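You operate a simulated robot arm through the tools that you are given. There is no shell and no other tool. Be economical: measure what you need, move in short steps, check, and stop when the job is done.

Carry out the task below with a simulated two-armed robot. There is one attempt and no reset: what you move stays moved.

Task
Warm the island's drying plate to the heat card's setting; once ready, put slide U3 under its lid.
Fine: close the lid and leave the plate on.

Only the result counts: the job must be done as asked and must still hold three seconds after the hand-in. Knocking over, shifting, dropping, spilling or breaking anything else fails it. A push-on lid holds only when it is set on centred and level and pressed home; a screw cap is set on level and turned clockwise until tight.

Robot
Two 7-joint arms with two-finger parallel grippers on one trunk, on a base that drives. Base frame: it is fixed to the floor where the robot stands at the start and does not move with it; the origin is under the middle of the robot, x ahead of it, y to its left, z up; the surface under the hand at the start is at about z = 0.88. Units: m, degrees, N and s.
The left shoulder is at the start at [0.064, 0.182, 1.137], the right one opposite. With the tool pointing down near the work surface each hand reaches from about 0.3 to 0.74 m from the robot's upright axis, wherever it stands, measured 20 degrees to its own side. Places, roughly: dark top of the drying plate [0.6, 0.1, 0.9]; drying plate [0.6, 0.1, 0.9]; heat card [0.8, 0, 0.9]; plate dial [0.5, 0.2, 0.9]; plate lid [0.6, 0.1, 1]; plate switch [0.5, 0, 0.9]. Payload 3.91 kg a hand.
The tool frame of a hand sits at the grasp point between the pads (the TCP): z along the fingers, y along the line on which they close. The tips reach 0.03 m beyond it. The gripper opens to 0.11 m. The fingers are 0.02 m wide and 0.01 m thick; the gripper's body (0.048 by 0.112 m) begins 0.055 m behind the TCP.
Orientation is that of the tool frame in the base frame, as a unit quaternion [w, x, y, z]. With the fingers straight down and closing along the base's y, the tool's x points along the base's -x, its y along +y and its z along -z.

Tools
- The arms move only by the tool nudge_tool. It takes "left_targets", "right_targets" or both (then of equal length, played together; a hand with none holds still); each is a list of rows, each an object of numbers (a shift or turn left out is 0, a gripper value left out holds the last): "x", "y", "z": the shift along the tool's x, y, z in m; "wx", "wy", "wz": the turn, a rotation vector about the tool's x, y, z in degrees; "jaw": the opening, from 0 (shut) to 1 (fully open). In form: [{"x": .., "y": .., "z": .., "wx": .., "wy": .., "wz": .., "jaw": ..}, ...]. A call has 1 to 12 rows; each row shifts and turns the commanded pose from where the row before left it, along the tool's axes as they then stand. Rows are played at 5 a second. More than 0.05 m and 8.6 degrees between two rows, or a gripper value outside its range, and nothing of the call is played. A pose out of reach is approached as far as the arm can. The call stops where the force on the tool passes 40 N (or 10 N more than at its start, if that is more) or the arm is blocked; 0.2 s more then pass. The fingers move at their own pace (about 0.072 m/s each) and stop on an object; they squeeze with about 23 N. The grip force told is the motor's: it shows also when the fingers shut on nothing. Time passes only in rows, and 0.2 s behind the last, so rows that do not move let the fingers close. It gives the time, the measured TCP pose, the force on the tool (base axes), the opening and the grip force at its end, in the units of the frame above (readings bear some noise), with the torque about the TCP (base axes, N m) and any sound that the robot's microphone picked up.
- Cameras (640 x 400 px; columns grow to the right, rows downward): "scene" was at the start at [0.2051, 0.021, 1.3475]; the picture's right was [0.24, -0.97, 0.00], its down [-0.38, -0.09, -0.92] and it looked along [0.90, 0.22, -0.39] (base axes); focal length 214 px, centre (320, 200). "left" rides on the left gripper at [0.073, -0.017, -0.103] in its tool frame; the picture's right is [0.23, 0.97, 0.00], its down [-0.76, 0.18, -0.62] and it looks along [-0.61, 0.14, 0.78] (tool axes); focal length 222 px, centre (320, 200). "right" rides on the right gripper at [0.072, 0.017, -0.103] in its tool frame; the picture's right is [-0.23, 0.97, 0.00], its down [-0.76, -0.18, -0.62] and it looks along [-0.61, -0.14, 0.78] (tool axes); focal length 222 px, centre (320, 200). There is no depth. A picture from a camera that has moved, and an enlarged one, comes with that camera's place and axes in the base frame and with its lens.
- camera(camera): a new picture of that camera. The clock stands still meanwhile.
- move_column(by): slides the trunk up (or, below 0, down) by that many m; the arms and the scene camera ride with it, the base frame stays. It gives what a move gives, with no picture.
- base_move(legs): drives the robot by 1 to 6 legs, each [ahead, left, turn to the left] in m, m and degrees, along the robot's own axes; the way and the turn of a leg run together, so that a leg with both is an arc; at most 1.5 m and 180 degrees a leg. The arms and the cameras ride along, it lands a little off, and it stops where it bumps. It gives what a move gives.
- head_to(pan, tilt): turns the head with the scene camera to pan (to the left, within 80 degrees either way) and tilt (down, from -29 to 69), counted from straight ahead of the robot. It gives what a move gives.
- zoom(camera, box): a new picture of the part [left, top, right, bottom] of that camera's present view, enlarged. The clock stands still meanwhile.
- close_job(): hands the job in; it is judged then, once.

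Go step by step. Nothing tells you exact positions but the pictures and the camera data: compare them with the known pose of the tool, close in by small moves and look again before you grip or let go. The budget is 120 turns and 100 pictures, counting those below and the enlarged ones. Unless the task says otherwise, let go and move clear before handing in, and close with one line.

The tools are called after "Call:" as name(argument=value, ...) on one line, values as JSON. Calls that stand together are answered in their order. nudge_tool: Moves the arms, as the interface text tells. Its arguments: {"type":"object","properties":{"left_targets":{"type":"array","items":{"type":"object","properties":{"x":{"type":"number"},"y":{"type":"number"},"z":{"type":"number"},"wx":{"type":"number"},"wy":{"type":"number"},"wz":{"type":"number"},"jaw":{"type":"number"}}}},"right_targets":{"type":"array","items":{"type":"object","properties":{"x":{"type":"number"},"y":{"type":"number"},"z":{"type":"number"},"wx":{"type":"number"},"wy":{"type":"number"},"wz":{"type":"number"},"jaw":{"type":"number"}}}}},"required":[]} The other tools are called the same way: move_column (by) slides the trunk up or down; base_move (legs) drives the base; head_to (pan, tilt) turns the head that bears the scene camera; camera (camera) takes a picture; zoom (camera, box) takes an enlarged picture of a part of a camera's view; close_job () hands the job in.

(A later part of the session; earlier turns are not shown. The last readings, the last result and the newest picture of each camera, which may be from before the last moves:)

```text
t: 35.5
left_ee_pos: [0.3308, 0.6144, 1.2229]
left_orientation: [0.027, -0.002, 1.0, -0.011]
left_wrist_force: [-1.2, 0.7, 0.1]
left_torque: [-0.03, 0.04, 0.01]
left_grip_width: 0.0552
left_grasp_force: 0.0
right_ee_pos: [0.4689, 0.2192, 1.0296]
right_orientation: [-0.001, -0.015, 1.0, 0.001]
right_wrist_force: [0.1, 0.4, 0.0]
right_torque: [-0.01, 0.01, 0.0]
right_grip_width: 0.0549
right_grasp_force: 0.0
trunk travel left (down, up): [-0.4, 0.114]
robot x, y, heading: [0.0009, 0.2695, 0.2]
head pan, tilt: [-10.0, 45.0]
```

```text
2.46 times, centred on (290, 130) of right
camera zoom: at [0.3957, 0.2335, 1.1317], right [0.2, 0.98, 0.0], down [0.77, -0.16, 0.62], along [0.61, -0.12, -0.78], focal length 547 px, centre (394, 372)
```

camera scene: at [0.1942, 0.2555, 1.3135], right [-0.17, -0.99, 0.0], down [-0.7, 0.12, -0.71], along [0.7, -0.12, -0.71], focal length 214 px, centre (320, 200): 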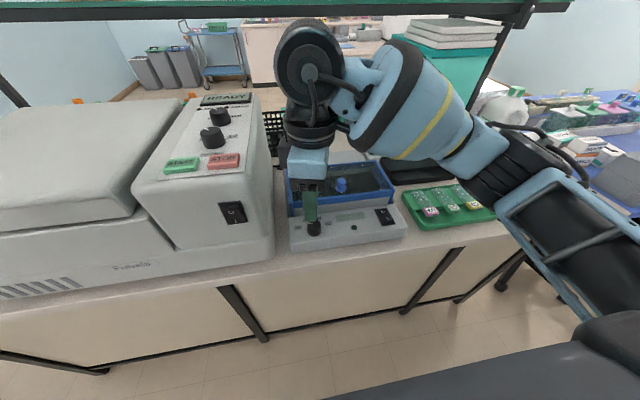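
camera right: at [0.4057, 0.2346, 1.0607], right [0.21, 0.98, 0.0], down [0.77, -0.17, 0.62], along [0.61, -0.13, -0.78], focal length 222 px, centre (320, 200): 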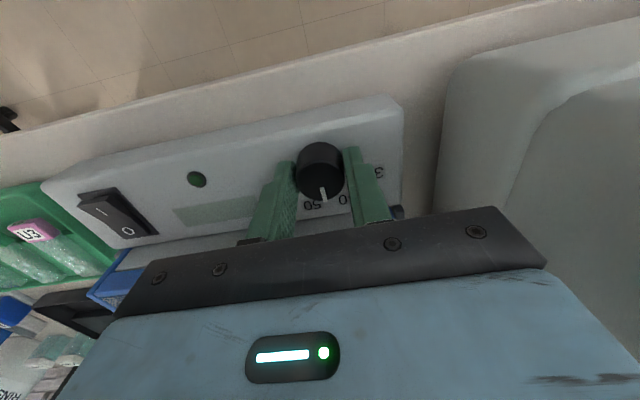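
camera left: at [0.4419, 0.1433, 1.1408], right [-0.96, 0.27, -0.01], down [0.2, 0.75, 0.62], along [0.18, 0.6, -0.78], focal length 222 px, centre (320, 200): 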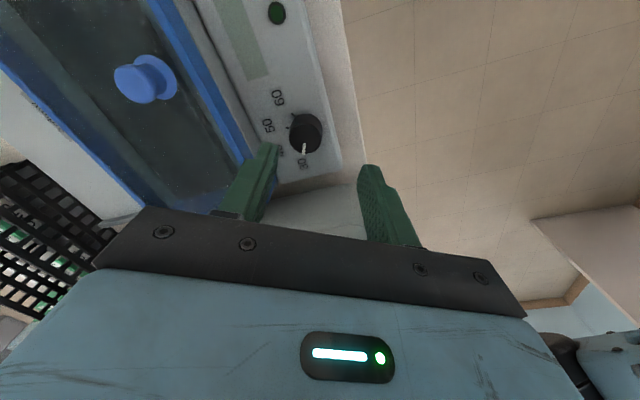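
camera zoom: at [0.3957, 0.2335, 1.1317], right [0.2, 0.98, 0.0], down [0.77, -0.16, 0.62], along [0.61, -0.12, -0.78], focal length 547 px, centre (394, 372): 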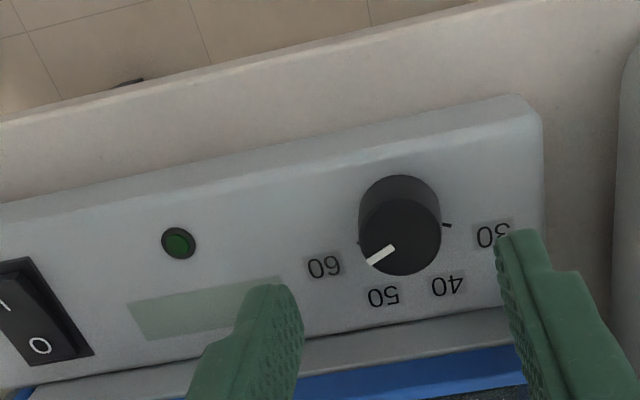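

The dial now points at 60. Next I'll close the fingers and move over the switch to press its "I" end.

Call:
nudge_tool(right_targets=[{"y": -0.042, "jaw": 0.0}, {"y": -0.042}, {"y": -0.042}, {"y": -0.042}, {}])

Call:
camera(camera="right")

Call:
zoom(camera="right", box=[220, 70, 420, 195])

```text
t: 36.7
left_ee_pos: [0.3318, 0.6135, 1.224]
left_orientation: [0.027, -0.001, 1.0, -0.011]
left_wrist_force: [-0.1, -0.7, 0.1]
left_torque: [0.0, 0.0, 0.01]
left_grip_width: 0.0549
left_grasp_force: 0.2
right_ee_pos: [0.4734, 0.0485, 1.0288]
right_orientation: [-0.002, -0.015, 1.0, 0.002]
right_wrist_force: [0.5, 0.8, -0.4]
right_torque: [-0.05, 0.01, 0.05]
right_grip_width: 0.0001
right_grasp_force: 23.8
trunk travel left (down, up): [-0.4, 0.114]
robot x, y, heading: [0.0036, 0.2715, 0.0]
head pan, tilt: [-10.0, 45.0]
```

```text
63 pictures are left
camera right: at [0.3999, 0.0634, 1.1316], right [0.2, 0.98, 0.0], down [0.77, -0.15, 0.62], along [0.61, -0.12, -0.78], focal length 222 px, centre (320, 200)
```

right: 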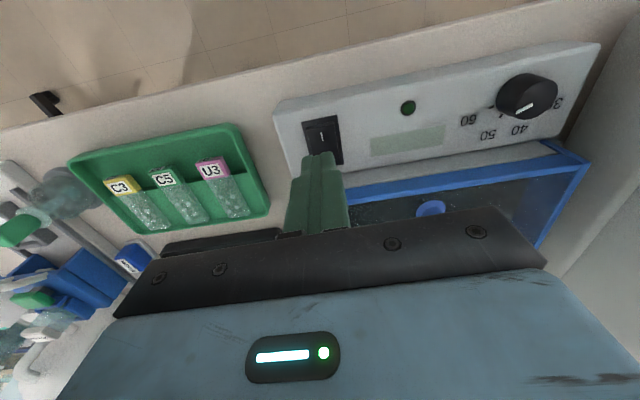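

```text
3.20 times, centred on (320, 132) of right
camera zoom: at [0.3999, 0.0634, 1.1316], right [0.2, 0.98, 0.0], down [0.77, -0.15, 0.62], along [0.61, -0.12, -0.78], focal length 711 px, centre (320, 416)
```

zoom: 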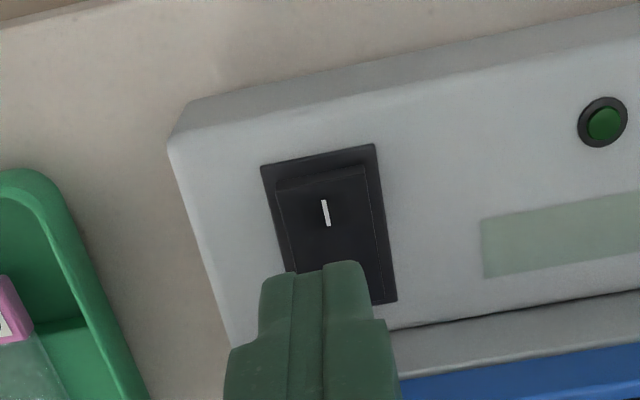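

The "I" mark is at about [0.481, 0.049], right beneath the fingertips. I'll press straight down gently.

Call:
nudge_tool(right_targets=[{"x": -0.003, "z": 0.03}, {"z": 0.02}, {"z": 0.006}, {"z": 0.004}, {"z": 0.003}, {"z": 0.003}, {"z": 0.002}])

Call:
camera(camera="right")

```text
t: 38.3
left_ee_pos: [0.3315, 0.6123, 1.2243]
left_orientation: [0.028, -0.002, 1.0, -0.011]
left_wrist_force: [-1.0, 0.2, -0.7]
left_torque: [0.01, -0.03, -0.01]
left_grip_width: 0.0552
left_grasp_force: 0.0
right_ee_pos: [0.4776, 0.0488, 0.9619]
right_orientation: [0.003, -0.016, 1.0, 0.001]
right_wrist_force: [-2.0, -1.4, 17.2]
right_torque: [-0.09, -0.15, 0.13]
right_grip_width: 0.0
right_grasp_force: 23.3
trunk travel left (down, up): [-0.4, 0.114]
robot x, y, heading: [-0.0022, 0.2694, 0.0]
head pan, tilt: [-10.0, 45.0]
```

```text
61 pictures are left
camera right: at [0.4029, 0.0639, 1.065], right [0.2, 0.98, 0.0], down [0.76, -0.16, 0.63], along [0.61, -0.12, -0.78], focal length 222 px, centre (320, 200)
```

right: 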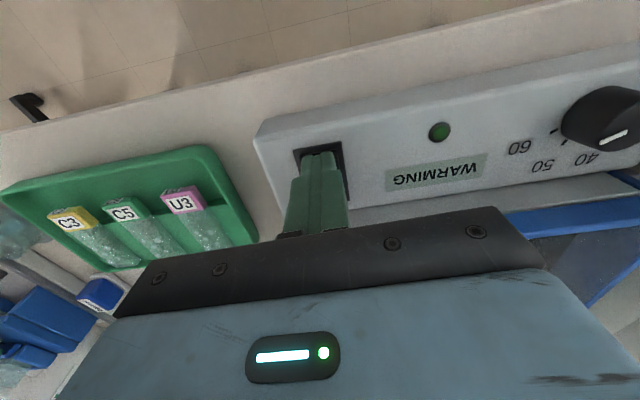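

The display reads WARMING. I'll lift off and go look closely at the lid and knob while it heats.

Call:
nudge_tool(right_targets=[{"z": -0.04}, {"z": -0.045}, {"z": -0.045}, {"x": -0.02, "y": 0.02, "z": -0.02, "jaw": 0.5}, {"x": -0.02, "y": 0.03, "wz": -1.7}, {"x": -0.02, "y": 0.03}])

Call:
camera(camera="right")

Call:
zoom(camera="scene", box=[260, 130, 420, 260])

```text
t: 39.7
left_ee_pos: [0.3334, 0.6137, 1.2231]
left_orientation: [0.027, -0.002, 1.0, -0.011]
left_wrist_force: [-0.2, 0.0, 0.1]
left_torque: [0.01, -0.02, 0.0]
left_grip_width: 0.055
left_grasp_force: 0.1
right_ee_pos: [0.5363, 0.1336, 1.1078]
right_orientation: [-0.001, -0.03, 1.0, 0.002]
right_wrist_force: [0.3, 0.5, -0.7]
right_torque: [-0.03, 0.02, 0.03]
right_grip_width: 0.0549
right_grasp_force: 0.0
trunk travel left (down, up): [-0.4, 0.114]
robot x, y, heading: [-0.0036, 0.2672, 0.4]
head pan, tilt: [-10.0, 45.0]
```

```text
60 pictures are left
camera right: at [0.4622, 0.1459, 1.2114], right [0.17, 0.99, 0.0], down [0.77, -0.13, 0.62], along [0.61, -0.1, -0.78], focal length 222 px, centre (320, 200)
```

right: 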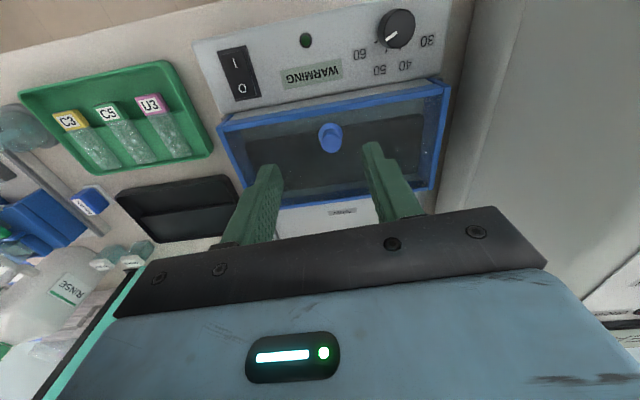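

```text
3.08 times, centred on (340, 195) of scene
camera zoom: at [0.1948, 0.2566, 1.3134], right [-0.17, -0.99, 0.0], down [-0.7, 0.12, -0.71], along [0.7, -0.12, -0.71], focal length 660 px, centre (258, 215)
```

zoom: 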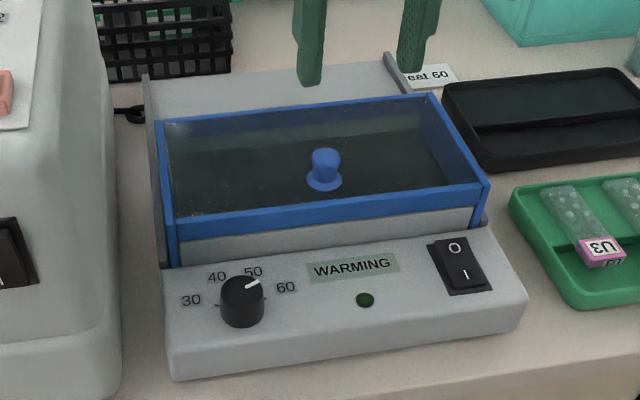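

Knob of the lid is at about [0.554, 0.142], top near z 1.00. I'll align above it and wait for the warming, then check.

Call:
nudge_tool(right_targets=[{"x": -0.018, "y": 0.007}, {"wz": 3.4}, {"z": 0.03}, {}, {}, {}, {}, {}, {}, {}, {}, {}])

Call:
camera(camera="right")

```text
t: 42.3
left_ee_pos: [0.3337, 0.613, 1.2234]
left_orientation: [0.027, -0.002, 1.0, -0.01]
left_wrist_force: [1.2, 0.0, 0.5]
left_torque: [0.03, 0.0, 0.03]
left_grip_width: 0.0552
left_grasp_force: 0.1
right_ee_pos: [0.5519, 0.1402, 1.0806]
right_orientation: [-0.002, 0.0, 1.0, 0.001]
right_wrist_force: [-0.5, 0.3, 0.4]
right_torque: [0.02, 0.01, 0.05]
right_grip_width: 0.0552
right_grasp_force: 0.0
trunk travel left (down, up): [-0.4, 0.114]
robot x, y, heading: [-0.0027, 0.2716, 0.3]
head pan, tilt: [-10.0, 45.0]
```

```text
58 pictures are left
camera right: at [0.4797, 0.1566, 1.1825], right [0.23, 0.97, 0.0], down [0.76, -0.18, 0.62], along [0.6, -0.14, -0.78], focal length 222 px, centre (320, 200)
```

right: 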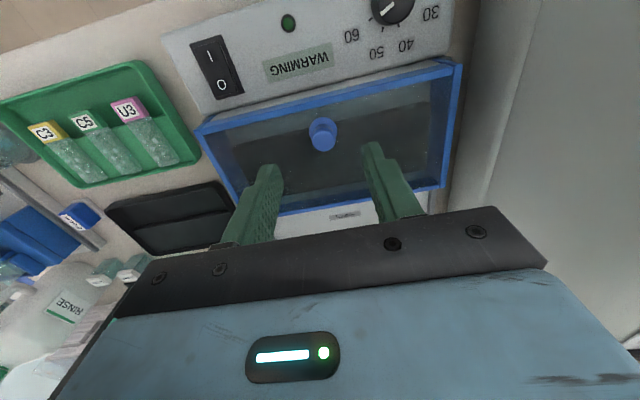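

Aligned over the knob. I'll wait for the plate to reach temperature.

Call:
nudge_tool(right_targets=[{}, {}, {}, {}, {}, {}, {}, {}, {}, {}, {}, {}])

Call:
nudge_tool(right_targets=[{}, {}, {}, {}, {}, {}, {}, {}, {}, {}, {}, {}])

Call:
nudge_tool(right_targets=[{}, {}, {}, {}, {}, {}, {}, {}, {}, {}, {}, {}])

Call:
zoom(camera="right", box=[150, 0, 470, 200])

```text
t: 44.9
left_ee_pos: [0.3322, 0.6139, 1.2231]
left_orientation: [0.027, -0.001, 1.0, -0.01]
left_wrist_force: [1.1, -0.2, 0.0]
left_torque: [-0.01, 0.0, 0.02]
left_grip_width: 0.0549
left_grasp_force: 0.0
right_ee_pos: [0.5532, 0.1391, 1.0787]
right_orientation: [-0.001, 0.0, 1.0, 0.001]
right_wrist_force: [-0.4, 0.1, -0.1]
right_torque: [0.02, -0.02, 0.0]
right_grip_width: 0.0549
right_grasp_force: 0.0
trunk travel left (down, up): [-0.4, 0.114]
robot x, y, heading: [-0.0006, 0.2716, 0.0]
head pan, tilt: [-10.0, 45.0]
```

```text
t: 47.5
left_ee_pos: [0.3324, 0.6125, 1.2251]
left_orientation: [0.027, -0.001, 1.0, -0.011]
left_wrist_force: [0.0, 0.7, -0.1]
left_torque: [0.0, -0.01, 0.0]
left_grip_width: 0.0551
left_grasp_force: 0.1
right_ee_pos: [0.5532, 0.1391, 1.0805]
right_orientation: [-0.002, 0.0, 1.0, 0.002]
right_wrist_force: [-0.3, 0.5, 0.0]
right_torque: [-0.01, -0.02, 0.0]
right_grip_width: 0.0548
right_grasp_force: 0.1
trunk travel left (down, up): [-0.4, 0.114]
robot x, y, heading: [-0.0033, 0.2695, 0.2]
head pan, tilt: [-10.0, 45.0]
```

```text
t: 50.1
left_ee_pos: [0.3334, 0.6132, 1.2235]
left_orientation: [0.027, -0.001, 1.0, -0.011]
left_wrist_force: [0.6, 0.1, 0.6]
left_torque: [0.0, -0.01, 0.0]
left_grip_width: 0.0552
left_grasp_force: 0.0
right_ee_pos: [0.5524, 0.1402, 1.0803]
right_orientation: [-0.003, 0.0, 1.0, 0.001]
right_wrist_force: [-0.3, 0.1, 0.3]
right_torque: [-0.03, -0.05, -0.05]
right_grip_width: 0.0549
right_grasp_force: 0.0
trunk travel left (down, up): [-0.4, 0.114]
robot x, y, heading: [-0.0014, 0.2677, 0.1]
head pan, tilt: [-10.0, 45.0]
```

```text
2.00 times, centred on (310, 100) of right
camera zoom: at [0.4797, 0.1566, 1.1825], right [0.23, 0.97, 0.0], down [0.76, -0.18, 0.62], along [0.6, -0.14, -0.78], focal length 444 px, centre (340, 400)
```

zoom: 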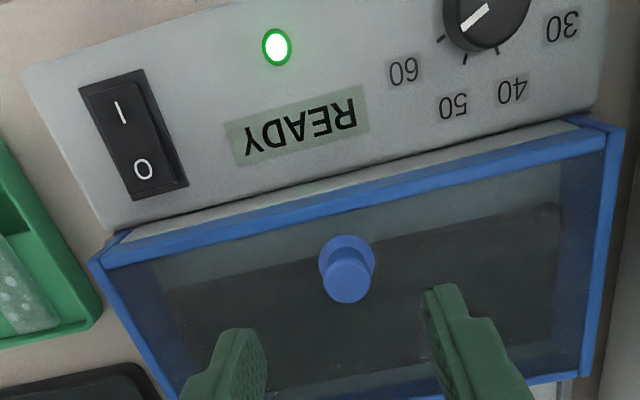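

READY, and the pointer lies on the 60 tick. Now I'll grip the lid knob, with the fingertips just above the glass.

Call:
nudge_tool(right_targets=[{"z": 0.03}, {"z": 0.025}, {"z": 0.011}, {"jaw": 0.0}, {}, {}])

Call:
camera(camera="right")

Call:
zoom(camera="scene", box=[260, 130, 420, 260])

```text
t: 51.5
left_ee_pos: [0.3329, 0.6149, 1.2224]
left_orientation: [0.027, -0.001, 1.0, -0.011]
left_wrist_force: [0.6, 0.6, 0.5]
left_torque: [-0.01, 0.01, 0.04]
left_grip_width: 0.0548
left_grasp_force: 0.0
right_ee_pos: [0.5516, 0.1407, 1.0131]
right_orientation: [-0.002, -0.001, 1.0, 0.002]
right_wrist_force: [-0.6, 6.5, -3.2]
right_torque: [0.28, -0.67, 0.05]
right_grip_width: 0.0202
right_grasp_force: 44.5
trunk travel left (down, up): [-0.4, 0.114]
robot x, y, heading: [0.0008, 0.2695, 0.1]
head pan, tilt: [-10.0, 45.0]
```

```text
56 pictures are left
camera right: at [0.4786, 0.1576, 1.1153], right [0.23, 0.97, 0.0], down [0.76, -0.18, 0.62], along [0.61, -0.14, -0.78], focal length 222 px, centre (320, 200)
```

right: 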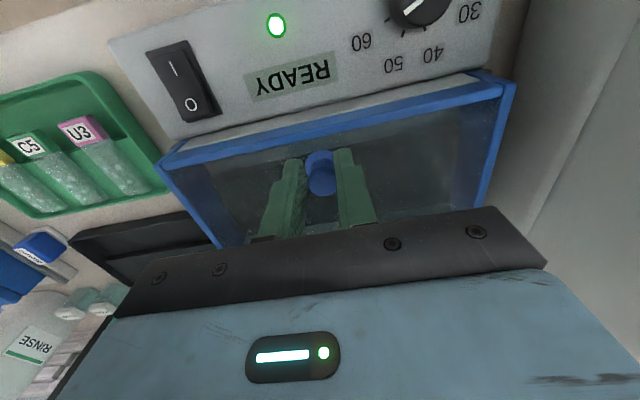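

```text
3.08 times, centred on (340, 195) of scene
camera zoom: at [0.1947, 0.2565, 1.3134], right [-0.17, -0.99, 0.0], down [-0.7, 0.12, -0.71], along [0.7, -0.12, -0.71], focal length 660 px, centre (258, 215)
```

zoom: 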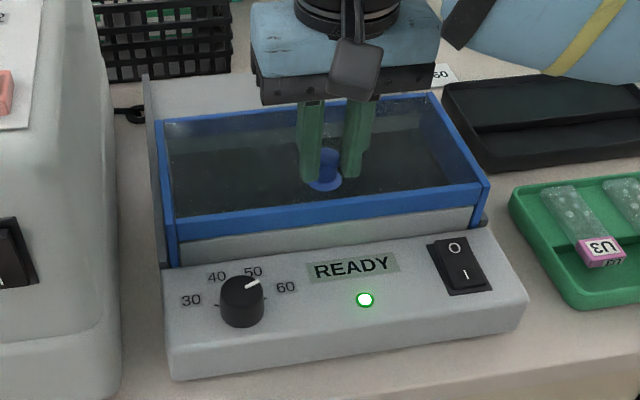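

The knob is gripped at 0.020 m. I'll try sliding the lid backward a little and read the force.

Call:
nudge_tool(right_targets=[{"x": -0.005}, {"x": -0.008}, {"x": -0.01}])

Call:
zoom(camera="scene", box=[260, 130, 420, 260])

```text
t: 52.3
left_ee_pos: [0.3332, 0.6139, 1.2232]
left_orientation: [0.027, -0.001, 1.0, -0.011]
left_wrist_force: [-0.4, 0.5, -0.4]
left_torque: [-0.01, 0.01, -0.03]
left_grip_width: 0.0548
left_grasp_force: 0.1
right_ee_pos: [0.5746, 0.1408, 1.0142]
right_orientation: [-0.003, 0.0, 1.0, 0.001]
right_wrist_force: [-1.0, 12.0, -13.6]
right_torque: [0.27, -0.47, 0.09]
right_grip_width: 0.0203
right_grasp_force: 44.7
trunk travel left (down, up): [-0.4, 0.114]
robot x, y, heading: [-0.0006, 0.2724, 0.1]
head pan, tilt: [-10.0, 45.0]
```

```text
3.08 times, centred on (340, 195) of scene
camera zoom: at [0.1956, 0.2569, 1.3132], right [-0.17, -0.99, 0.0], down [-0.7, 0.12, -0.71], along [0.7, -0.12, -0.71], focal length 660 px, centre (258, 215)
```

zoom: 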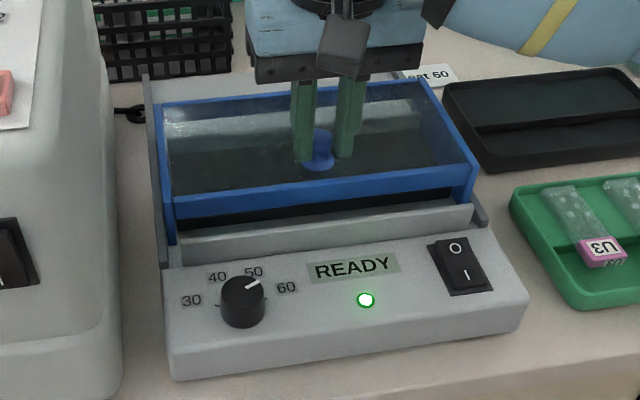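

The lid slides back as I guessed. I'll keep sliding, easing the side load.

Call:
nudge_tool(right_targets=[{"x": -0.01, "y": 0.001, "z": 0.001}, {"x": -0.012}, {"x": -0.012}, {"x": -0.012}, {"x": -0.012}, {"x": -0.012}])

Call:
zoom(camera="scene", box=[260, 130, 420, 260])

```text
t: 53.7
left_ee_pos: [0.3331, 0.6141, 1.2236]
left_orientation: [0.027, -0.001, 1.0, -0.01]
left_wrist_force: [0.5, 0.3, -0.8]
left_torque: [-0.02, 0.03, 0.02]
left_grip_width: 0.055
left_grasp_force: 0.0
right_ee_pos: [0.6452, 0.1406, 1.0127]
right_orientation: [-0.001, 0.0, 1.0, 0.001]
right_wrist_force: [1.0, 6.0, -4.3]
right_torque: [-0.04, 1.11, -0.03]
right_grip_width: 0.0201
right_grasp_force: 44.8
trunk travel left (down, up): [-0.4, 0.114]
robot x, y, heading: [-0.0024, 0.2684, 0.0]
head pan, tilt: [-10.0, 45.0]
```

```text
3.08 times, centred on (340, 195) of scene
camera zoom: at [0.1952, 0.2561, 1.3134], right [-0.17, -0.99, 0.0], down [-0.7, 0.12, -0.71], along [0.7, -0.12, -0.71], focal length 660 px, centre (258, 215)
```

zoom: 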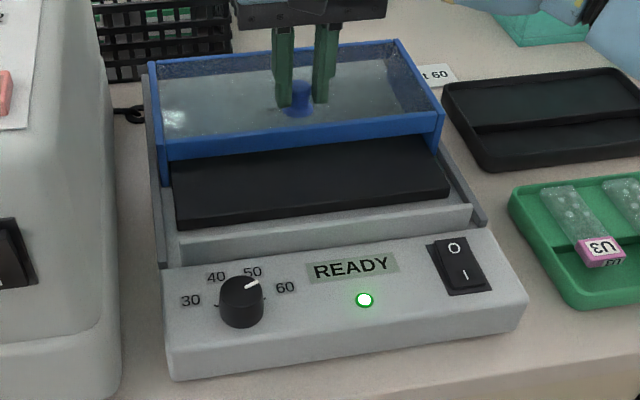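

Call:
nudge_tool(right_targets=[{"x": -0.01}, {"x": -0.01}, {"x": -0.008}])

Call:
zoom(camera="scene", box=[260, 120, 420, 250])

```text
t: 54.5
left_ee_pos: [0.3329, 0.6143, 1.2218]
left_orientation: [0.027, -0.001, 1.0, -0.01]
left_wrist_force: [-0.5, 0.1, -0.4]
left_torque: [0.02, 0.02, -0.01]
left_grip_width: 0.0549
left_grasp_force: 0.1
right_ee_pos: [0.6743, 0.1415, 1.0133]
right_orientation: [-0.001, 0.0, 1.0, 0.001]
right_wrist_force: [0.0, 5.2, -6.0]
right_torque: [0.03, -0.36, -0.09]
right_grip_width: 0.0199
right_grasp_force: 45.3
trunk travel left (down, up): [-0.4, 0.114]
robot x, y, heading: [0.0016, 0.2717, 0.4]
head pan, tilt: [-10.0, 45.0]
```

```text
3.08 times, centred on (340, 185) of scene
camera zoom: at [0.195, 0.2561, 1.3134], right [-0.17, -0.99, 0.0], down [-0.7, 0.12, -0.71], along [0.7, -0.12, -0.71], focal length 660 px, centre (258, 246)
```

zoom: 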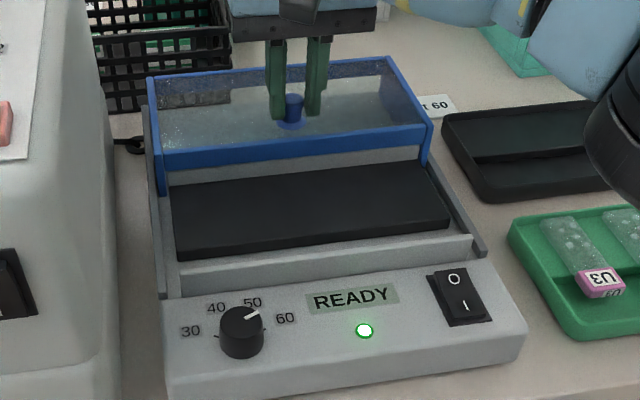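

The plate is fully exposed. I'll release the knob, rise and go over to slide U3 at about [0.50, −0.086].

Call:
nudge_tool(right_targets=[{"jaw": 0.4}, {}, {"z": -0.03}, {"z": -0.04}, {"x": 0.03, "y": -0.035}, {"x": 0.03, "y": -0.035}, {"x": 0.03, "y": -0.035}, {"x": 0.03, "y": -0.038}, {"x": 0.03, "y": -0.038}, {"x": 0.024, "y": -0.038}, {}])

Call:
camera(camera="right")

Call:
camera(camera="scene")

```text
t: 56.9
left_ee_pos: [0.3328, 0.6142, 1.2222]
left_orientation: [0.027, -0.001, 1.0, -0.011]
left_wrist_force: [-0.6, 0.3, -0.3]
left_torque: [-0.02, 0.02, 0.02]
left_grip_width: 0.0549
left_grasp_force: 0.1
right_ee_pos: [0.4989, -0.078, 1.0793]
right_orientation: [-0.002, -0.001, 1.0, 0.001]
right_wrist_force: [-0.1, 0.6, -0.1]
right_torque: [0.0, 0.0, 0.01]
right_grip_width: 0.044
right_grasp_force: 0.0
trunk travel left (down, up): [-0.4, 0.114]
robot x, y, heading: [0.0019, 0.271, 0.1]
head pan, tilt: [-10.0, 45.0]
```

```text
51 pictures are left
camera right: at [0.4251, -0.0615, 1.1832], right [0.23, 0.97, 0.0], down [0.76, -0.18, 0.62], along [0.6, -0.14, -0.78], focal length 222 px, centre (320, 200)
```

right: 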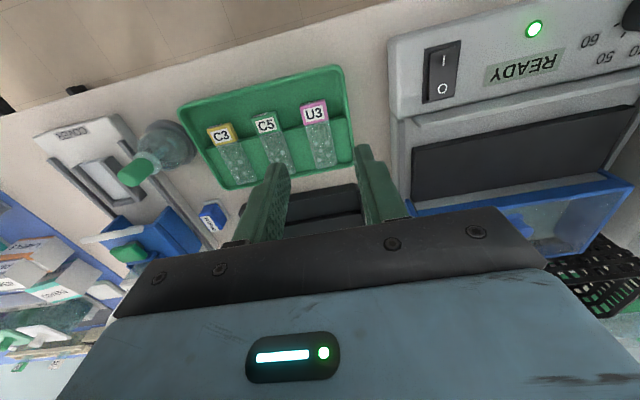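

```text
50 pictures are left
camera scene: at [0.195, 0.2563, 1.3134], right [-0.17, -0.99, 0.0], down [-0.7, 0.12, -0.71], along [0.7, -0.12, -0.71], focal length 214 px, centre (320, 200)
```

scene: 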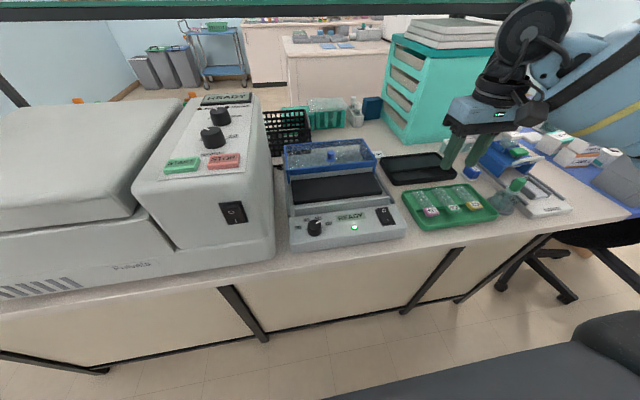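

Call:
zoom(camera="right", box=[180, 60, 380, 185])

Call:
zoom(camera="scene", box=[395, 170, 515, 240])

```text
3.20 times, centred on (280, 122) of right
camera zoom: at [0.4251, -0.0615, 1.1832], right [0.23, 0.97, 0.0], down [0.76, -0.18, 0.62], along [0.6, -0.14, -0.78], focal length 711 px, centre (448, 448)
```

zoom: 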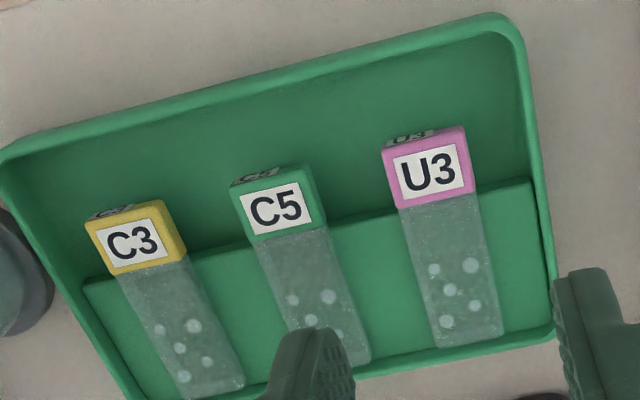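

```text
5.33 times, centred on (455, 205) of scene
camera zoom: at [0.195, 0.2563, 1.3134], right [-0.17, -0.99, 0.0], down [-0.7, 0.12, -0.71], along [0.7, -0.12, -0.71], focal length 1144 px, centre (-400, 173)
```

zoom: 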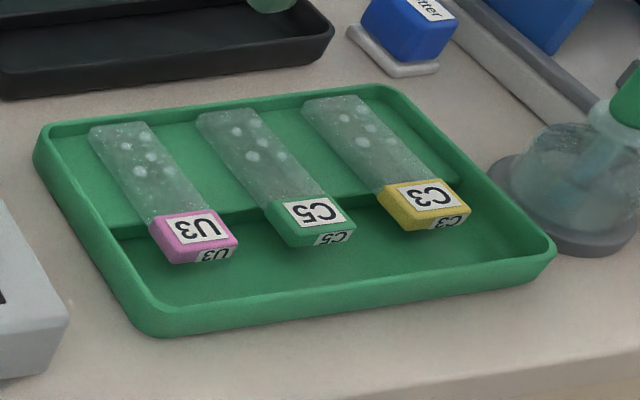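

The tag of U3 is centred near [0.508, −0.088, 0.905], with its long axis along x. I'll align and descend halfway, then check.

Call:
nudge_tool(right_targets=[{"x": -0.008, "y": -0.0095}, {"z": 0.04}, {"z": 0.04}, {"z": 0.02}, {}])

Call:
zoom(camera="right", box=[220, 80, 420, 205])

```text
t: 58.1
left_ee_pos: [0.3325, 0.6136, 1.224]
left_orientation: [0.027, -0.001, 1.0, -0.011]
left_wrist_force: [-1.0, 0.1, 0.1]
left_torque: [0.02, -0.06, -0.03]
left_grip_width: 0.055
left_grasp_force: 0.1
right_ee_pos: [0.5057, -0.0874, 0.9819]
right_orientation: [0.0, -0.001, 1.0, 0.001]
right_wrist_force: [-0.9, -0.1, -0.4]
right_torque: [-0.01, -0.01, 0.0]
right_grip_width: 0.0442
right_grasp_force: 0.0
trunk travel left (down, up): [-0.4, 0.114]
robot x, y, heading: [-0.0022, 0.2686, -0.3]
head pan, tilt: [-10.0, 45.0]
```

```text
3.20 times, centred on (320, 142) of right
camera zoom: at [0.4328, -0.071, 1.0848], right [0.23, 0.97, 0.0], down [0.76, -0.18, 0.62], along [0.61, -0.14, -0.78], focal length 711 px, centre (320, 384)
```

zoom: 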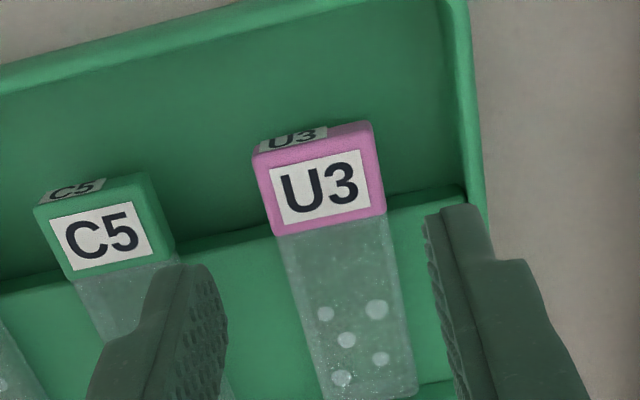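

Well centred. I'll narrow the jaw slightly for clearance to the tray wall and lower beside the tag.

Call:
nudge_tool(right_targets=[{"jaw": 0.36}, {"z": 0.02}, {"z": 0.018}, {}])

Call:
camera(camera="right")

```text
t: 59.1
left_ee_pos: [0.3335, 0.6128, 1.2225]
left_orientation: [0.028, -0.002, 1.0, -0.01]
left_wrist_force: [0.7, 0.1, 0.3]
left_torque: [-0.01, 0.02, -0.03]
left_grip_width: 0.055
left_grasp_force: 0.1
right_ee_pos: [0.5044, -0.0886, 0.9434]
right_orientation: [-0.001, -0.001, 1.0, 0.001]
right_wrist_force: [0.5, -0.3, 0.3]
right_torque: [0.0, -0.01, -0.03]
right_grip_width: 0.0394
right_grasp_force: 0.1
trunk travel left (down, up): [-0.4, 0.114]
robot x, y, heading: [0.0003, 0.2699, 0.1]
head pan, tilt: [-10.0, 45.0]
```

```text
46 pictures are left
camera right: at [0.4325, -0.0721, 1.0463], right [0.23, 0.97, 0.0], down [0.76, -0.18, 0.62], along [0.61, -0.14, -0.78], focal length 222 px, centre (320, 200)
```

right: 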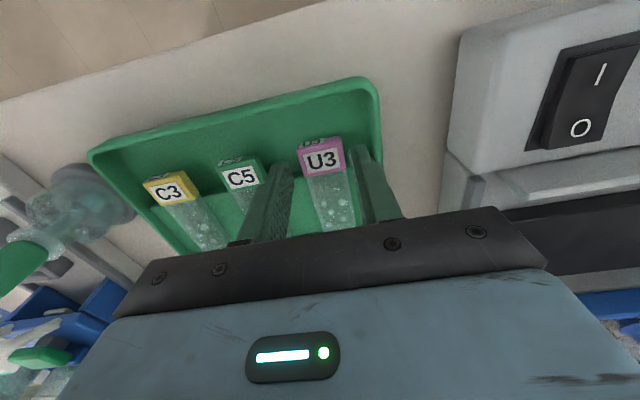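

Straddling the tag correctly. I'll descend the rest and grip.

Call:
nudge_tool(right_targets=[{"z": 0.01}, {"z": 0.008}, {}, {"jaw": 0.2}, {}, {}])

Call:
zoom(camera="right", box=[220, 100, 420, 225])

```text
t: 60.5
left_ee_pos: [0.3326, 0.6129, 1.2248]
left_orientation: [0.027, -0.002, 1.0, -0.01]
left_wrist_force: [-0.7, 0.7, 0.5]
left_torque: [0.02, 0.05, 0.02]
left_grip_width: 0.055
left_grasp_force: 0.0
right_ee_pos: [0.5069, -0.0884, 0.9265]
right_orientation: [-0.002, 0.0, 1.0, 0.001]
right_wrist_force: [-0.9, -1.2, 0.2]
right_torque: [-0.01, -0.02, -0.01]
right_grip_width: 0.0312
right_grasp_force: 22.3
trunk travel left (down, up): [-0.4, 0.114]
robot x, y, heading: [-0.0044, 0.2761, 0.1]
head pan, tilt: [-10.0, 45.0]
```

```text
3.20 times, centred on (320, 162) of right
camera zoom: at [0.4328, -0.0715, 1.0288], right [0.23, 0.97, 0.0], down [0.76, -0.18, 0.62], along [0.6, -0.14, -0.78], focal length 711 px, centre (320, 320)
```

zoom: 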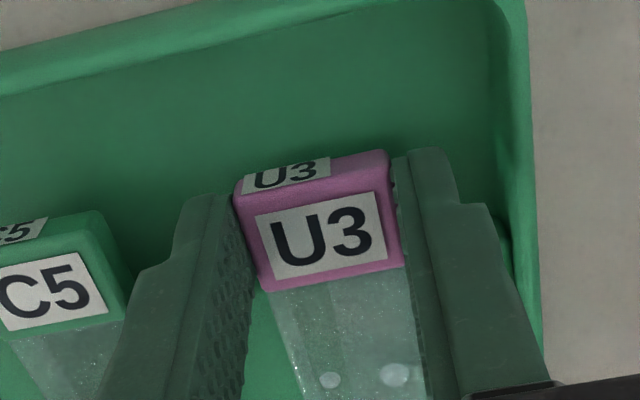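

Gripped. I'll lift slowly and check the slide hangs level.

Call:
nudge_tool(right_targets=[{"z": -0.01, "jaw": 0.15}, {"z": -0.02}, {"z": -0.03}, {"z": -0.03}])

Call:
camera(camera="right")

Call:
zoom(camera="scene", box=[390, 130, 520, 240])

```text
t: 61.5
left_ee_pos: [0.3338, 0.6139, 1.2237]
left_orientation: [0.028, -0.001, 1.0, -0.011]
left_wrist_force: [0.5, 0.5, -0.2]
left_torque: [0.02, 0.01, 0.0]
left_grip_width: 0.0551
left_grasp_force: 0.0
right_ee_pos: [0.5073, -0.0879, 1.0151]
right_orientation: [-0.002, -0.001, 1.0, 0.001]
right_wrist_force: [0.8, 0.0, -0.3]
right_torque: [0.03, 0.03, 0.03]
right_grip_width: 0.0164
right_grasp_force: 0.1
trunk travel left (down, up): [-0.4, 0.114]
robot x, y, heading: [-0.0039, 0.2709, 0.0]
head pan, tilt: [-10.0, 45.0]
```

```text
44 pictures are left
camera right: at [0.4339, -0.0702, 1.1183], right [0.23, 0.97, 0.0], down [0.76, -0.18, 0.62], along [0.6, -0.14, -0.78], focal length 222 px, centre (320, 200)
```

right: 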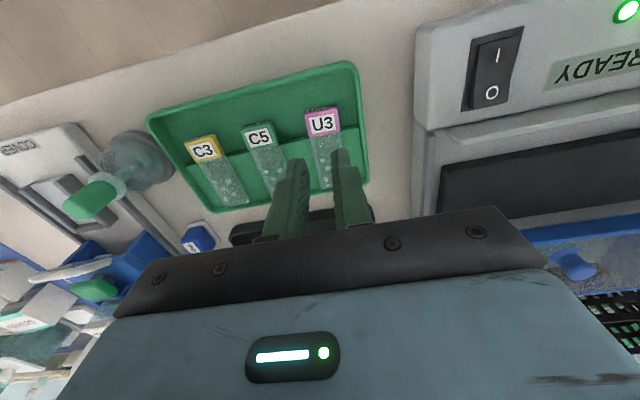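

```text
3.64 times, centred on (455, 185) of scene
camera zoom: at [0.1944, 0.2557, 1.3135], right [-0.17, -0.99, 0.0], down [-0.7, 0.12, -0.71], along [0.7, -0.12, -0.71], focal length 780 px, centre (-171, 254)
```

zoom: 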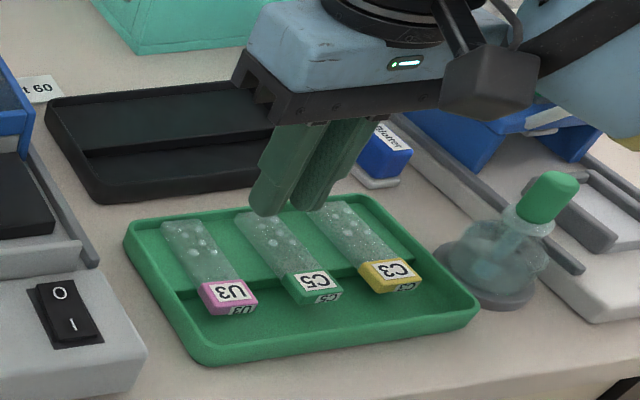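

The fingers slipped off, gripping too shallowly; the slide stayed in place. I'll open, go back down about 8 mm deeper and read the force.

Call:
nudge_tool(right_targets=[{"jaw": 0.36}, {"x": 0.001}, {"z": 0.03}, {"z": 0.03}, {"z": 0.02}, {"z": 0.008}, {"z": 0.004}, {}])

Call:
zoom(camera="right", box=[220, 100, 420, 225])

```text
t: 63.3
left_ee_pos: [0.3322, 0.6134, 1.2228]
left_orientation: [0.027, -0.002, 1.0, -0.011]
left_wrist_force: [0.0, -0.8, -0.1]
left_torque: [0.03, -0.03, 0.02]
left_grip_width: 0.0551
left_grasp_force: 0.0
right_ee_pos: [0.5036, -0.0866, 0.9248]
right_orientation: [-0.001, -0.001, 1.0, 0.001]
right_wrist_force: [-0.7, -0.4, -0.4]
right_torque: [0.01, 0.0, -0.01]
right_grip_width: 0.0397
right_grasp_force: 0.1
trunk travel left (down, up): [-0.4, 0.114]
robot x, y, heading: [0.0011, 0.2718, 0.2]
head pan, tilt: [-10.0, 45.0]
```

```text
3.20 times, centred on (320, 162) of right
camera zoom: at [0.4317, -0.071, 1.0275], right [0.23, 0.97, 0.0], down [0.76, -0.18, 0.62], along [0.6, -0.14, -0.78], focal length 711 px, centre (320, 320)
```

zoom: 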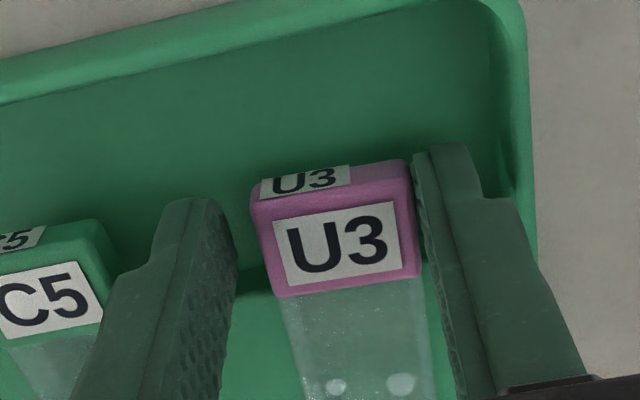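

Call:
nudge_tool(right_targets=[{"y": 0.003}, {"z": 0.003}, {"z": 0.003}, {}])

Call:
nudge_tool(right_targets=[{"z": 0.002}, {"z": 0.002}, {}])

Call:
zoom(camera="right", box=[220, 100, 420, 225])

```text
t: 64.3
left_ee_pos: [0.3329, 0.6136, 1.2234]
left_orientation: [0.027, -0.002, 1.0, -0.01]
left_wrist_force: [-0.2, -0.2, -0.3]
left_torque: [-0.01, -0.01, 0.0]
left_grip_width: 0.0551
left_grasp_force: 0.1
right_ee_pos: [0.5065, -0.0845, 0.918]
right_orientation: [-0.001, -0.001, 1.0, 0.001]
right_wrist_force: [-0.2, 0.4, -0.5]
right_torque: [0.01, 0.05, -0.05]
right_grip_width: 0.0397
right_grasp_force: 0.1
trunk travel left (down, up): [-0.4, 0.114]
robot x, y, heading: [-0.0027, 0.2673, 0.1]
head pan, tilt: [-10.0, 45.0]
```

```text
t: 65.1
left_ee_pos: [0.3322, 0.6128, 1.2233]
left_orientation: [0.028, -0.001, 1.0, -0.01]
left_wrist_force: [0.2, -0.5, -1.0]
left_torque: [0.02, 0.01, -0.04]
left_grip_width: 0.0551
left_grasp_force: 0.0
right_ee_pos: [0.5047, -0.084, 0.9141]
right_orientation: [-0.002, 0.001, 1.0, 0.002]
right_wrist_force: [0.0, 0.1, 0.8]
right_torque: [0.03, -0.02, 0.03]
right_grip_width: 0.0395
right_grasp_force: 0.0
trunk travel left (down, up): [-0.4, 0.114]
robot x, y, heading: [-0.0, 0.2661, 0.2]
head pan, tilt: [-10.0, 45.0]
```

```text
3.20 times, centred on (320, 162) of right
camera zoom: at [0.4324, -0.0675, 1.0173], right [0.23, 0.97, 0.0], down [0.76, -0.18, 0.62], along [0.6, -0.14, -0.78], focal length 711 px, centre (320, 320)
```

zoom: 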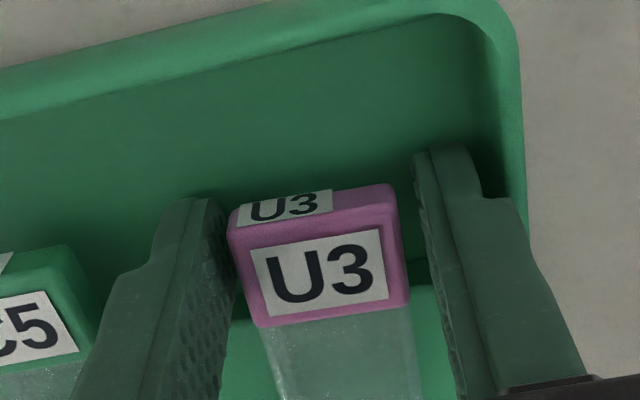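

The fingers now reach well below the tag's top, with no contact force. I'll close firmly and lift a little.

Call:
nudge_tool(right_targets=[{"z": -0.001, "jaw": 0.0}, {}, {}, {}])

Call:
nudge_tool(right_targets=[{"z": -0.005}, {"z": -0.01}, {"z": -0.02}, {"z": -0.02}])

Call:
camera(camera="right")

Call:
zoom(camera="scene", box=[390, 130, 520, 240])

```text
t: 66.1
left_ee_pos: [0.3326, 0.6139, 1.223]
left_orientation: [0.026, -0.002, 1.0, -0.01]
left_wrist_force: [0.3, -0.1, 0.7]
left_torque: [0.02, -0.03, 0.02]
left_grip_width: 0.0551
left_grasp_force: 0.1
right_ee_pos: [0.5047, -0.0842, 0.9161]
right_orientation: [0.0, -0.001, 1.0, 0.001]
right_wrist_force: [0.3, 0.6, 0.6]
right_torque: [-0.01, 0.0, 0.01]
right_grip_width: 0.0312
right_grasp_force: 23.1
trunk travel left (down, up): [-0.4, 0.114]
robot x, y, heading: [-0.0014, 0.2695, 0.2]
head pan, tilt: [-10.0, 45.0]
```

```text
t: 67.1
left_ee_pos: [0.3323, 0.6136, 1.2231]
left_orientation: [0.027, -0.002, 1.0, -0.01]
left_wrist_force: [0.3, 0.7, 0.6]
left_torque: [0.0, -0.02, -0.02]
left_grip_width: 0.0549
left_grasp_force: 0.1
right_ee_pos: [0.5058, -0.0845, 0.9716]
right_orientation: [-0.001, 0.001, 1.0, 0.001]
right_wrist_force: [0.2, 0.0, -0.7]
right_torque: [-0.01, -0.01, 0.0]
right_grip_width: 0.0311
right_grasp_force: 22.9
trunk travel left (down, up): [-0.4, 0.114]
robot x, y, heading: [-0.0018, 0.2726, -0.0]
head pan, tilt: [-10.0, 45.0]
```

```text
40 pictures are left
camera right: at [0.4321, -0.0681, 1.0739], right [0.23, 0.97, 0.0], down [0.76, -0.18, 0.62], along [0.6, -0.14, -0.78], focal length 222 px, centre (320, 200)
```

right: 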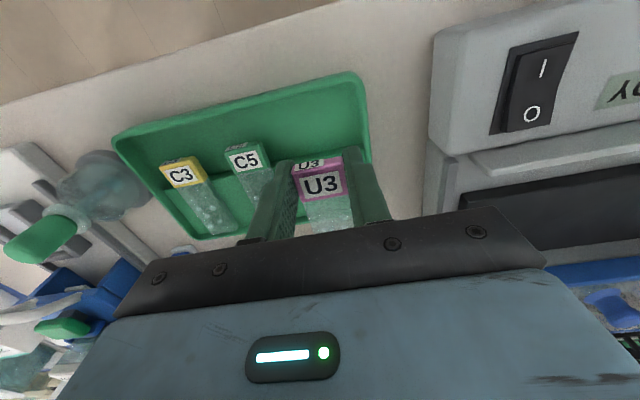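

```text
3.64 times, centred on (455, 185) of scene
camera zoom: at [0.1945, 0.2556, 1.3135], right [-0.17, -0.99, 0.0], down [-0.7, 0.12, -0.71], along [0.7, -0.12, -0.71], focal length 780 px, centre (-171, 254)
```

zoom: 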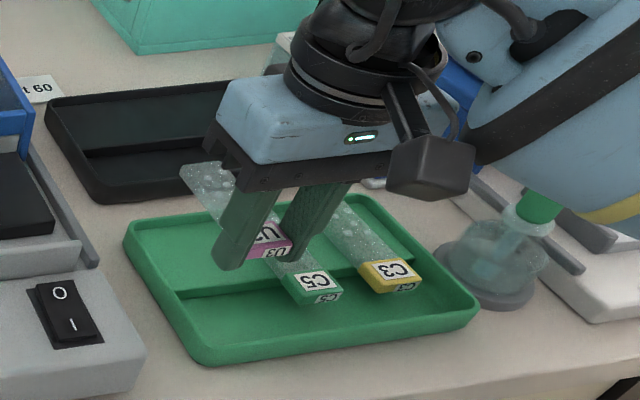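

U3 is held level. I'll carry it high over to the plate and look at the plate's geometry.

Call:
nudge_tool(right_targets=[{"z": -0.035}, {"z": -0.035}, {"y": 0.037}, {"y": 0.037}, {"y": 0.037}, {"y": 0.037}, {"y": 0.037}, {"y": 0.04, "x": -0.02}, {}])

Call:
camera(camera="right")

Call:
zoom(camera="scene", box=[270, 110, 420, 240])

```text
t: 69.1
left_ee_pos: [0.3326, 0.6122, 1.2235]
left_orientation: [0.028, -0.001, 1.0, -0.01]
left_wrist_force: [0.4, 0.2, 1.1]
left_torque: [0.0, -0.02, -0.02]
left_grip_width: 0.055
left_grasp_force: 0.0
right_ee_pos: [0.5254, 0.1397, 1.0411]
right_orientation: [-0.001, 0.0, 1.0, 0.003]
right_wrist_force: [0.2, 0.3, -1.3]
right_torque: [0.07, 0.02, 0.03]
right_grip_width: 0.0309
right_grasp_force: 23.1
trunk travel left (down, up): [-0.4, 0.114]
robot x, y, heading: [-0.0018, 0.2692, 0.3]
head pan, tilt: [-10.0, 45.0]
```

```text
38 pictures are left
camera right: at [0.4518, 0.1566, 1.1438], right [0.23, 0.97, 0.0], down [0.76, -0.18, 0.62], along [0.61, -0.14, -0.78], focal length 222 px, centre (320, 200)
```

right: 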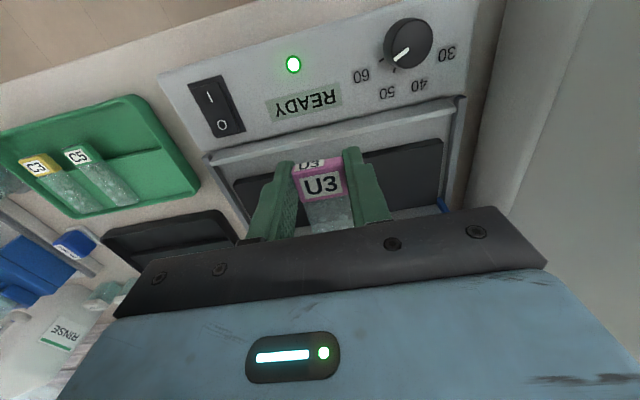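

```text
3.08 times, centred on (345, 175) of scene
camera zoom: at [0.194, 0.2545, 1.3135], right [-0.17, -0.99, 0.0], down [-0.7, 0.12, -0.71], along [0.7, -0.12, -0.71], focal length 660 px, centre (243, 277)
```

zoom: 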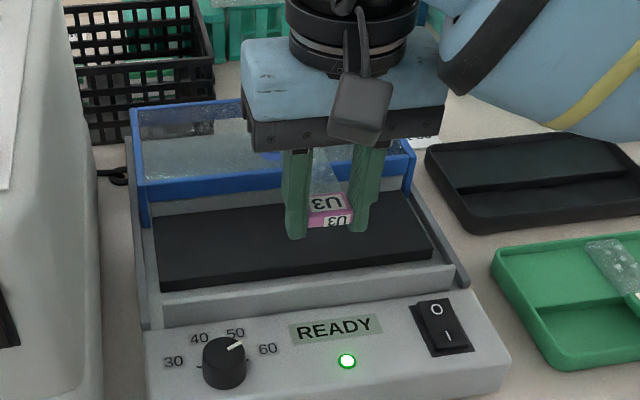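

The plate's front edge looks to be at x≈0.56, top about z 0.937, with a lower ledge in front where the tag can overhang. I'll get nearer at x 0.545 and look again.

Call:
nudge_tool(right_targets=[{"x": -0.01, "z": 0.02}, {"x": -0.006, "z": 0.02}, {}])

Call:
zoom(camera="right", box=[200, 80, 440, 230])

Call:
zoom(camera="scene", box=[290, 140, 390, 220])

```text
t: 69.9
left_ee_pos: [0.3326, 0.6149, 1.2242]
left_orientation: [0.026, -0.002, 1.0, -0.01]
left_wrist_force: [0.8, -0.8, -0.2]
left_torque: [-0.02, 0.02, 0.03]
left_grip_width: 0.0549
left_grasp_force: 0.1
right_ee_pos: [0.5422, 0.1422, 1.0011]
right_orientation: [-0.001, -0.001, 1.0, 0.001]
right_wrist_force: [0.2, -0.2, -0.4]
right_torque: [0.0, 0.02, -0.01]
right_grip_width: 0.0312
right_grasp_force: 22.9
trunk travel left (down, up): [-0.4, 0.114]
robot x, y, heading: [-0.0021, 0.2676, -0.1]
head pan, tilt: [-10.0, 45.0]
```

```text
2.67 times, centred on (320, 155) of right
camera zoom: at [0.4692, 0.1582, 1.1033], right [0.23, 0.97, 0.0], down [0.76, -0.18, 0.62], along [0.6, -0.14, -0.78], focal length 592 px, centre (320, 320)
```

zoom: 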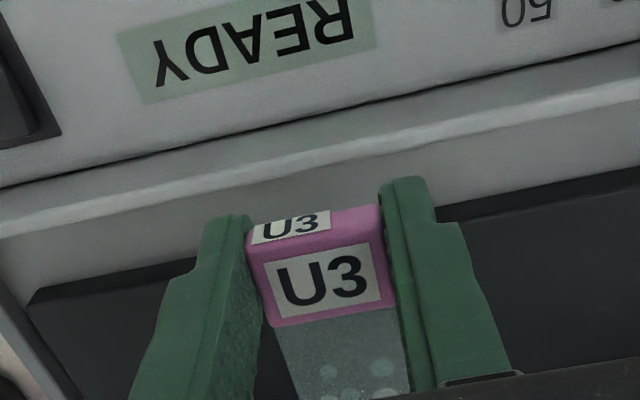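

```text
5.00 times, centred on (340, 180) of scene
camera zoom: at [0.1944, 0.2555, 1.3135], right [-0.17, -0.99, 0.0], down [-0.7, 0.12, -0.71], along [0.7, -0.12, -0.71], focal length 1072 px, centre (220, 300)
```

zoom: 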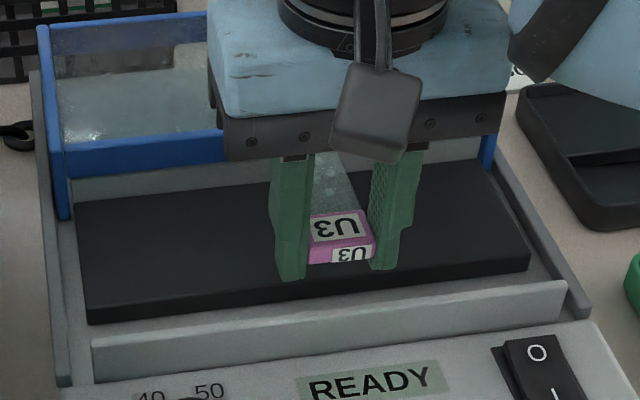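

The plate's front edge is at x≈0.569, with a ~3 cm slot before the front bar. I'll descend partway, then shift forward so the tag sits just in front of the plate edge, watching forces.

Call:
nudge_tool(right_targets=[{"x": -0.004, "z": 0.015}, {"z": 0.01}, {"z": 0.008}, {"x": -0.007}, {}])

Call:
zoom(camera="right", box=[200, 80, 440, 230])

Call:
zoom(camera="scene", box=[290, 140, 390, 220])

```text
t: 70.8
left_ee_pos: [0.3307, 0.6135, 1.2231]
left_orientation: [0.03, -0.001, 1.0, -0.01]
left_wrist_force: [0.0, 0.8, 0.1]
left_torque: [-0.01, -0.01, 0.01]
left_grip_width: 0.0551
left_grasp_force: 0.1
right_ee_pos: [0.5465, 0.1402, 0.979]
right_orientation: [0.006, -0.001, 1.0, 0.004]
right_wrist_force: [-10.2, 0.1, 15.7]
right_torque: [-0.38, 0.51, -0.34]
right_grip_width: 0.0312
right_grasp_force: 23.3
trunk travel left (down, up): [-0.4, 0.114]
robot x, y, heading: [-0.0022, 0.269, 0.1]
head pan, tilt: [-10.0, 45.0]
stopped in row 4 (right hand): the force on the tool passed its limit at 45 N (the readings are from after the stop); the commanded pose is now the measured one
```

```text
2.67 times, centred on (320, 155) of right
camera zoom: at [0.4716, 0.1571, 1.0804], right [0.23, 0.97, 0.01], down [0.75, -0.18, 0.63], along [0.62, -0.14, -0.78], focal length 592 px, centre (320, 320)
```

zoom: 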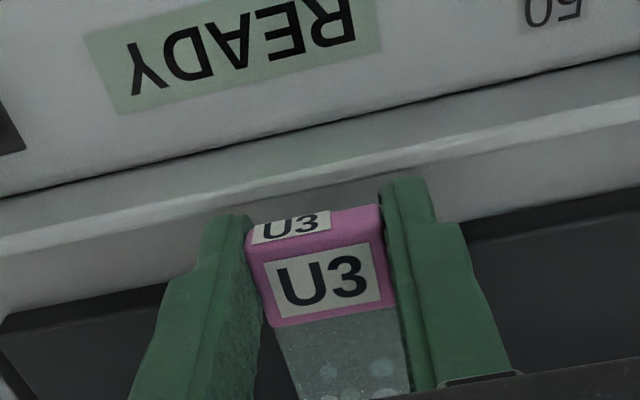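

```text
5.00 times, centred on (340, 180) of scene
camera zoom: at [0.1925, 0.2554, 1.3138], right [-0.17, -0.98, 0.0], down [-0.7, 0.12, -0.71], along [0.7, -0.12, -0.71], focal length 1072 px, centre (220, 300)
```

zoom: 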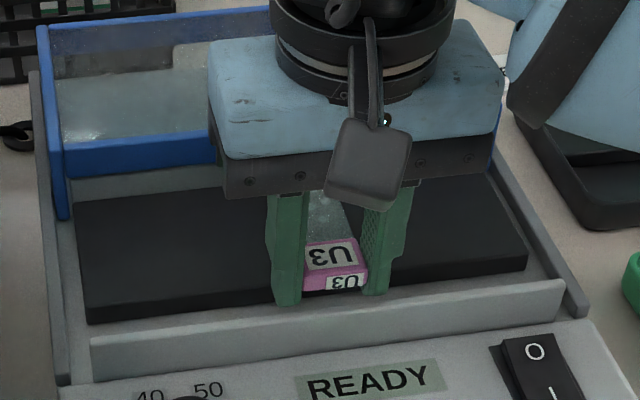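

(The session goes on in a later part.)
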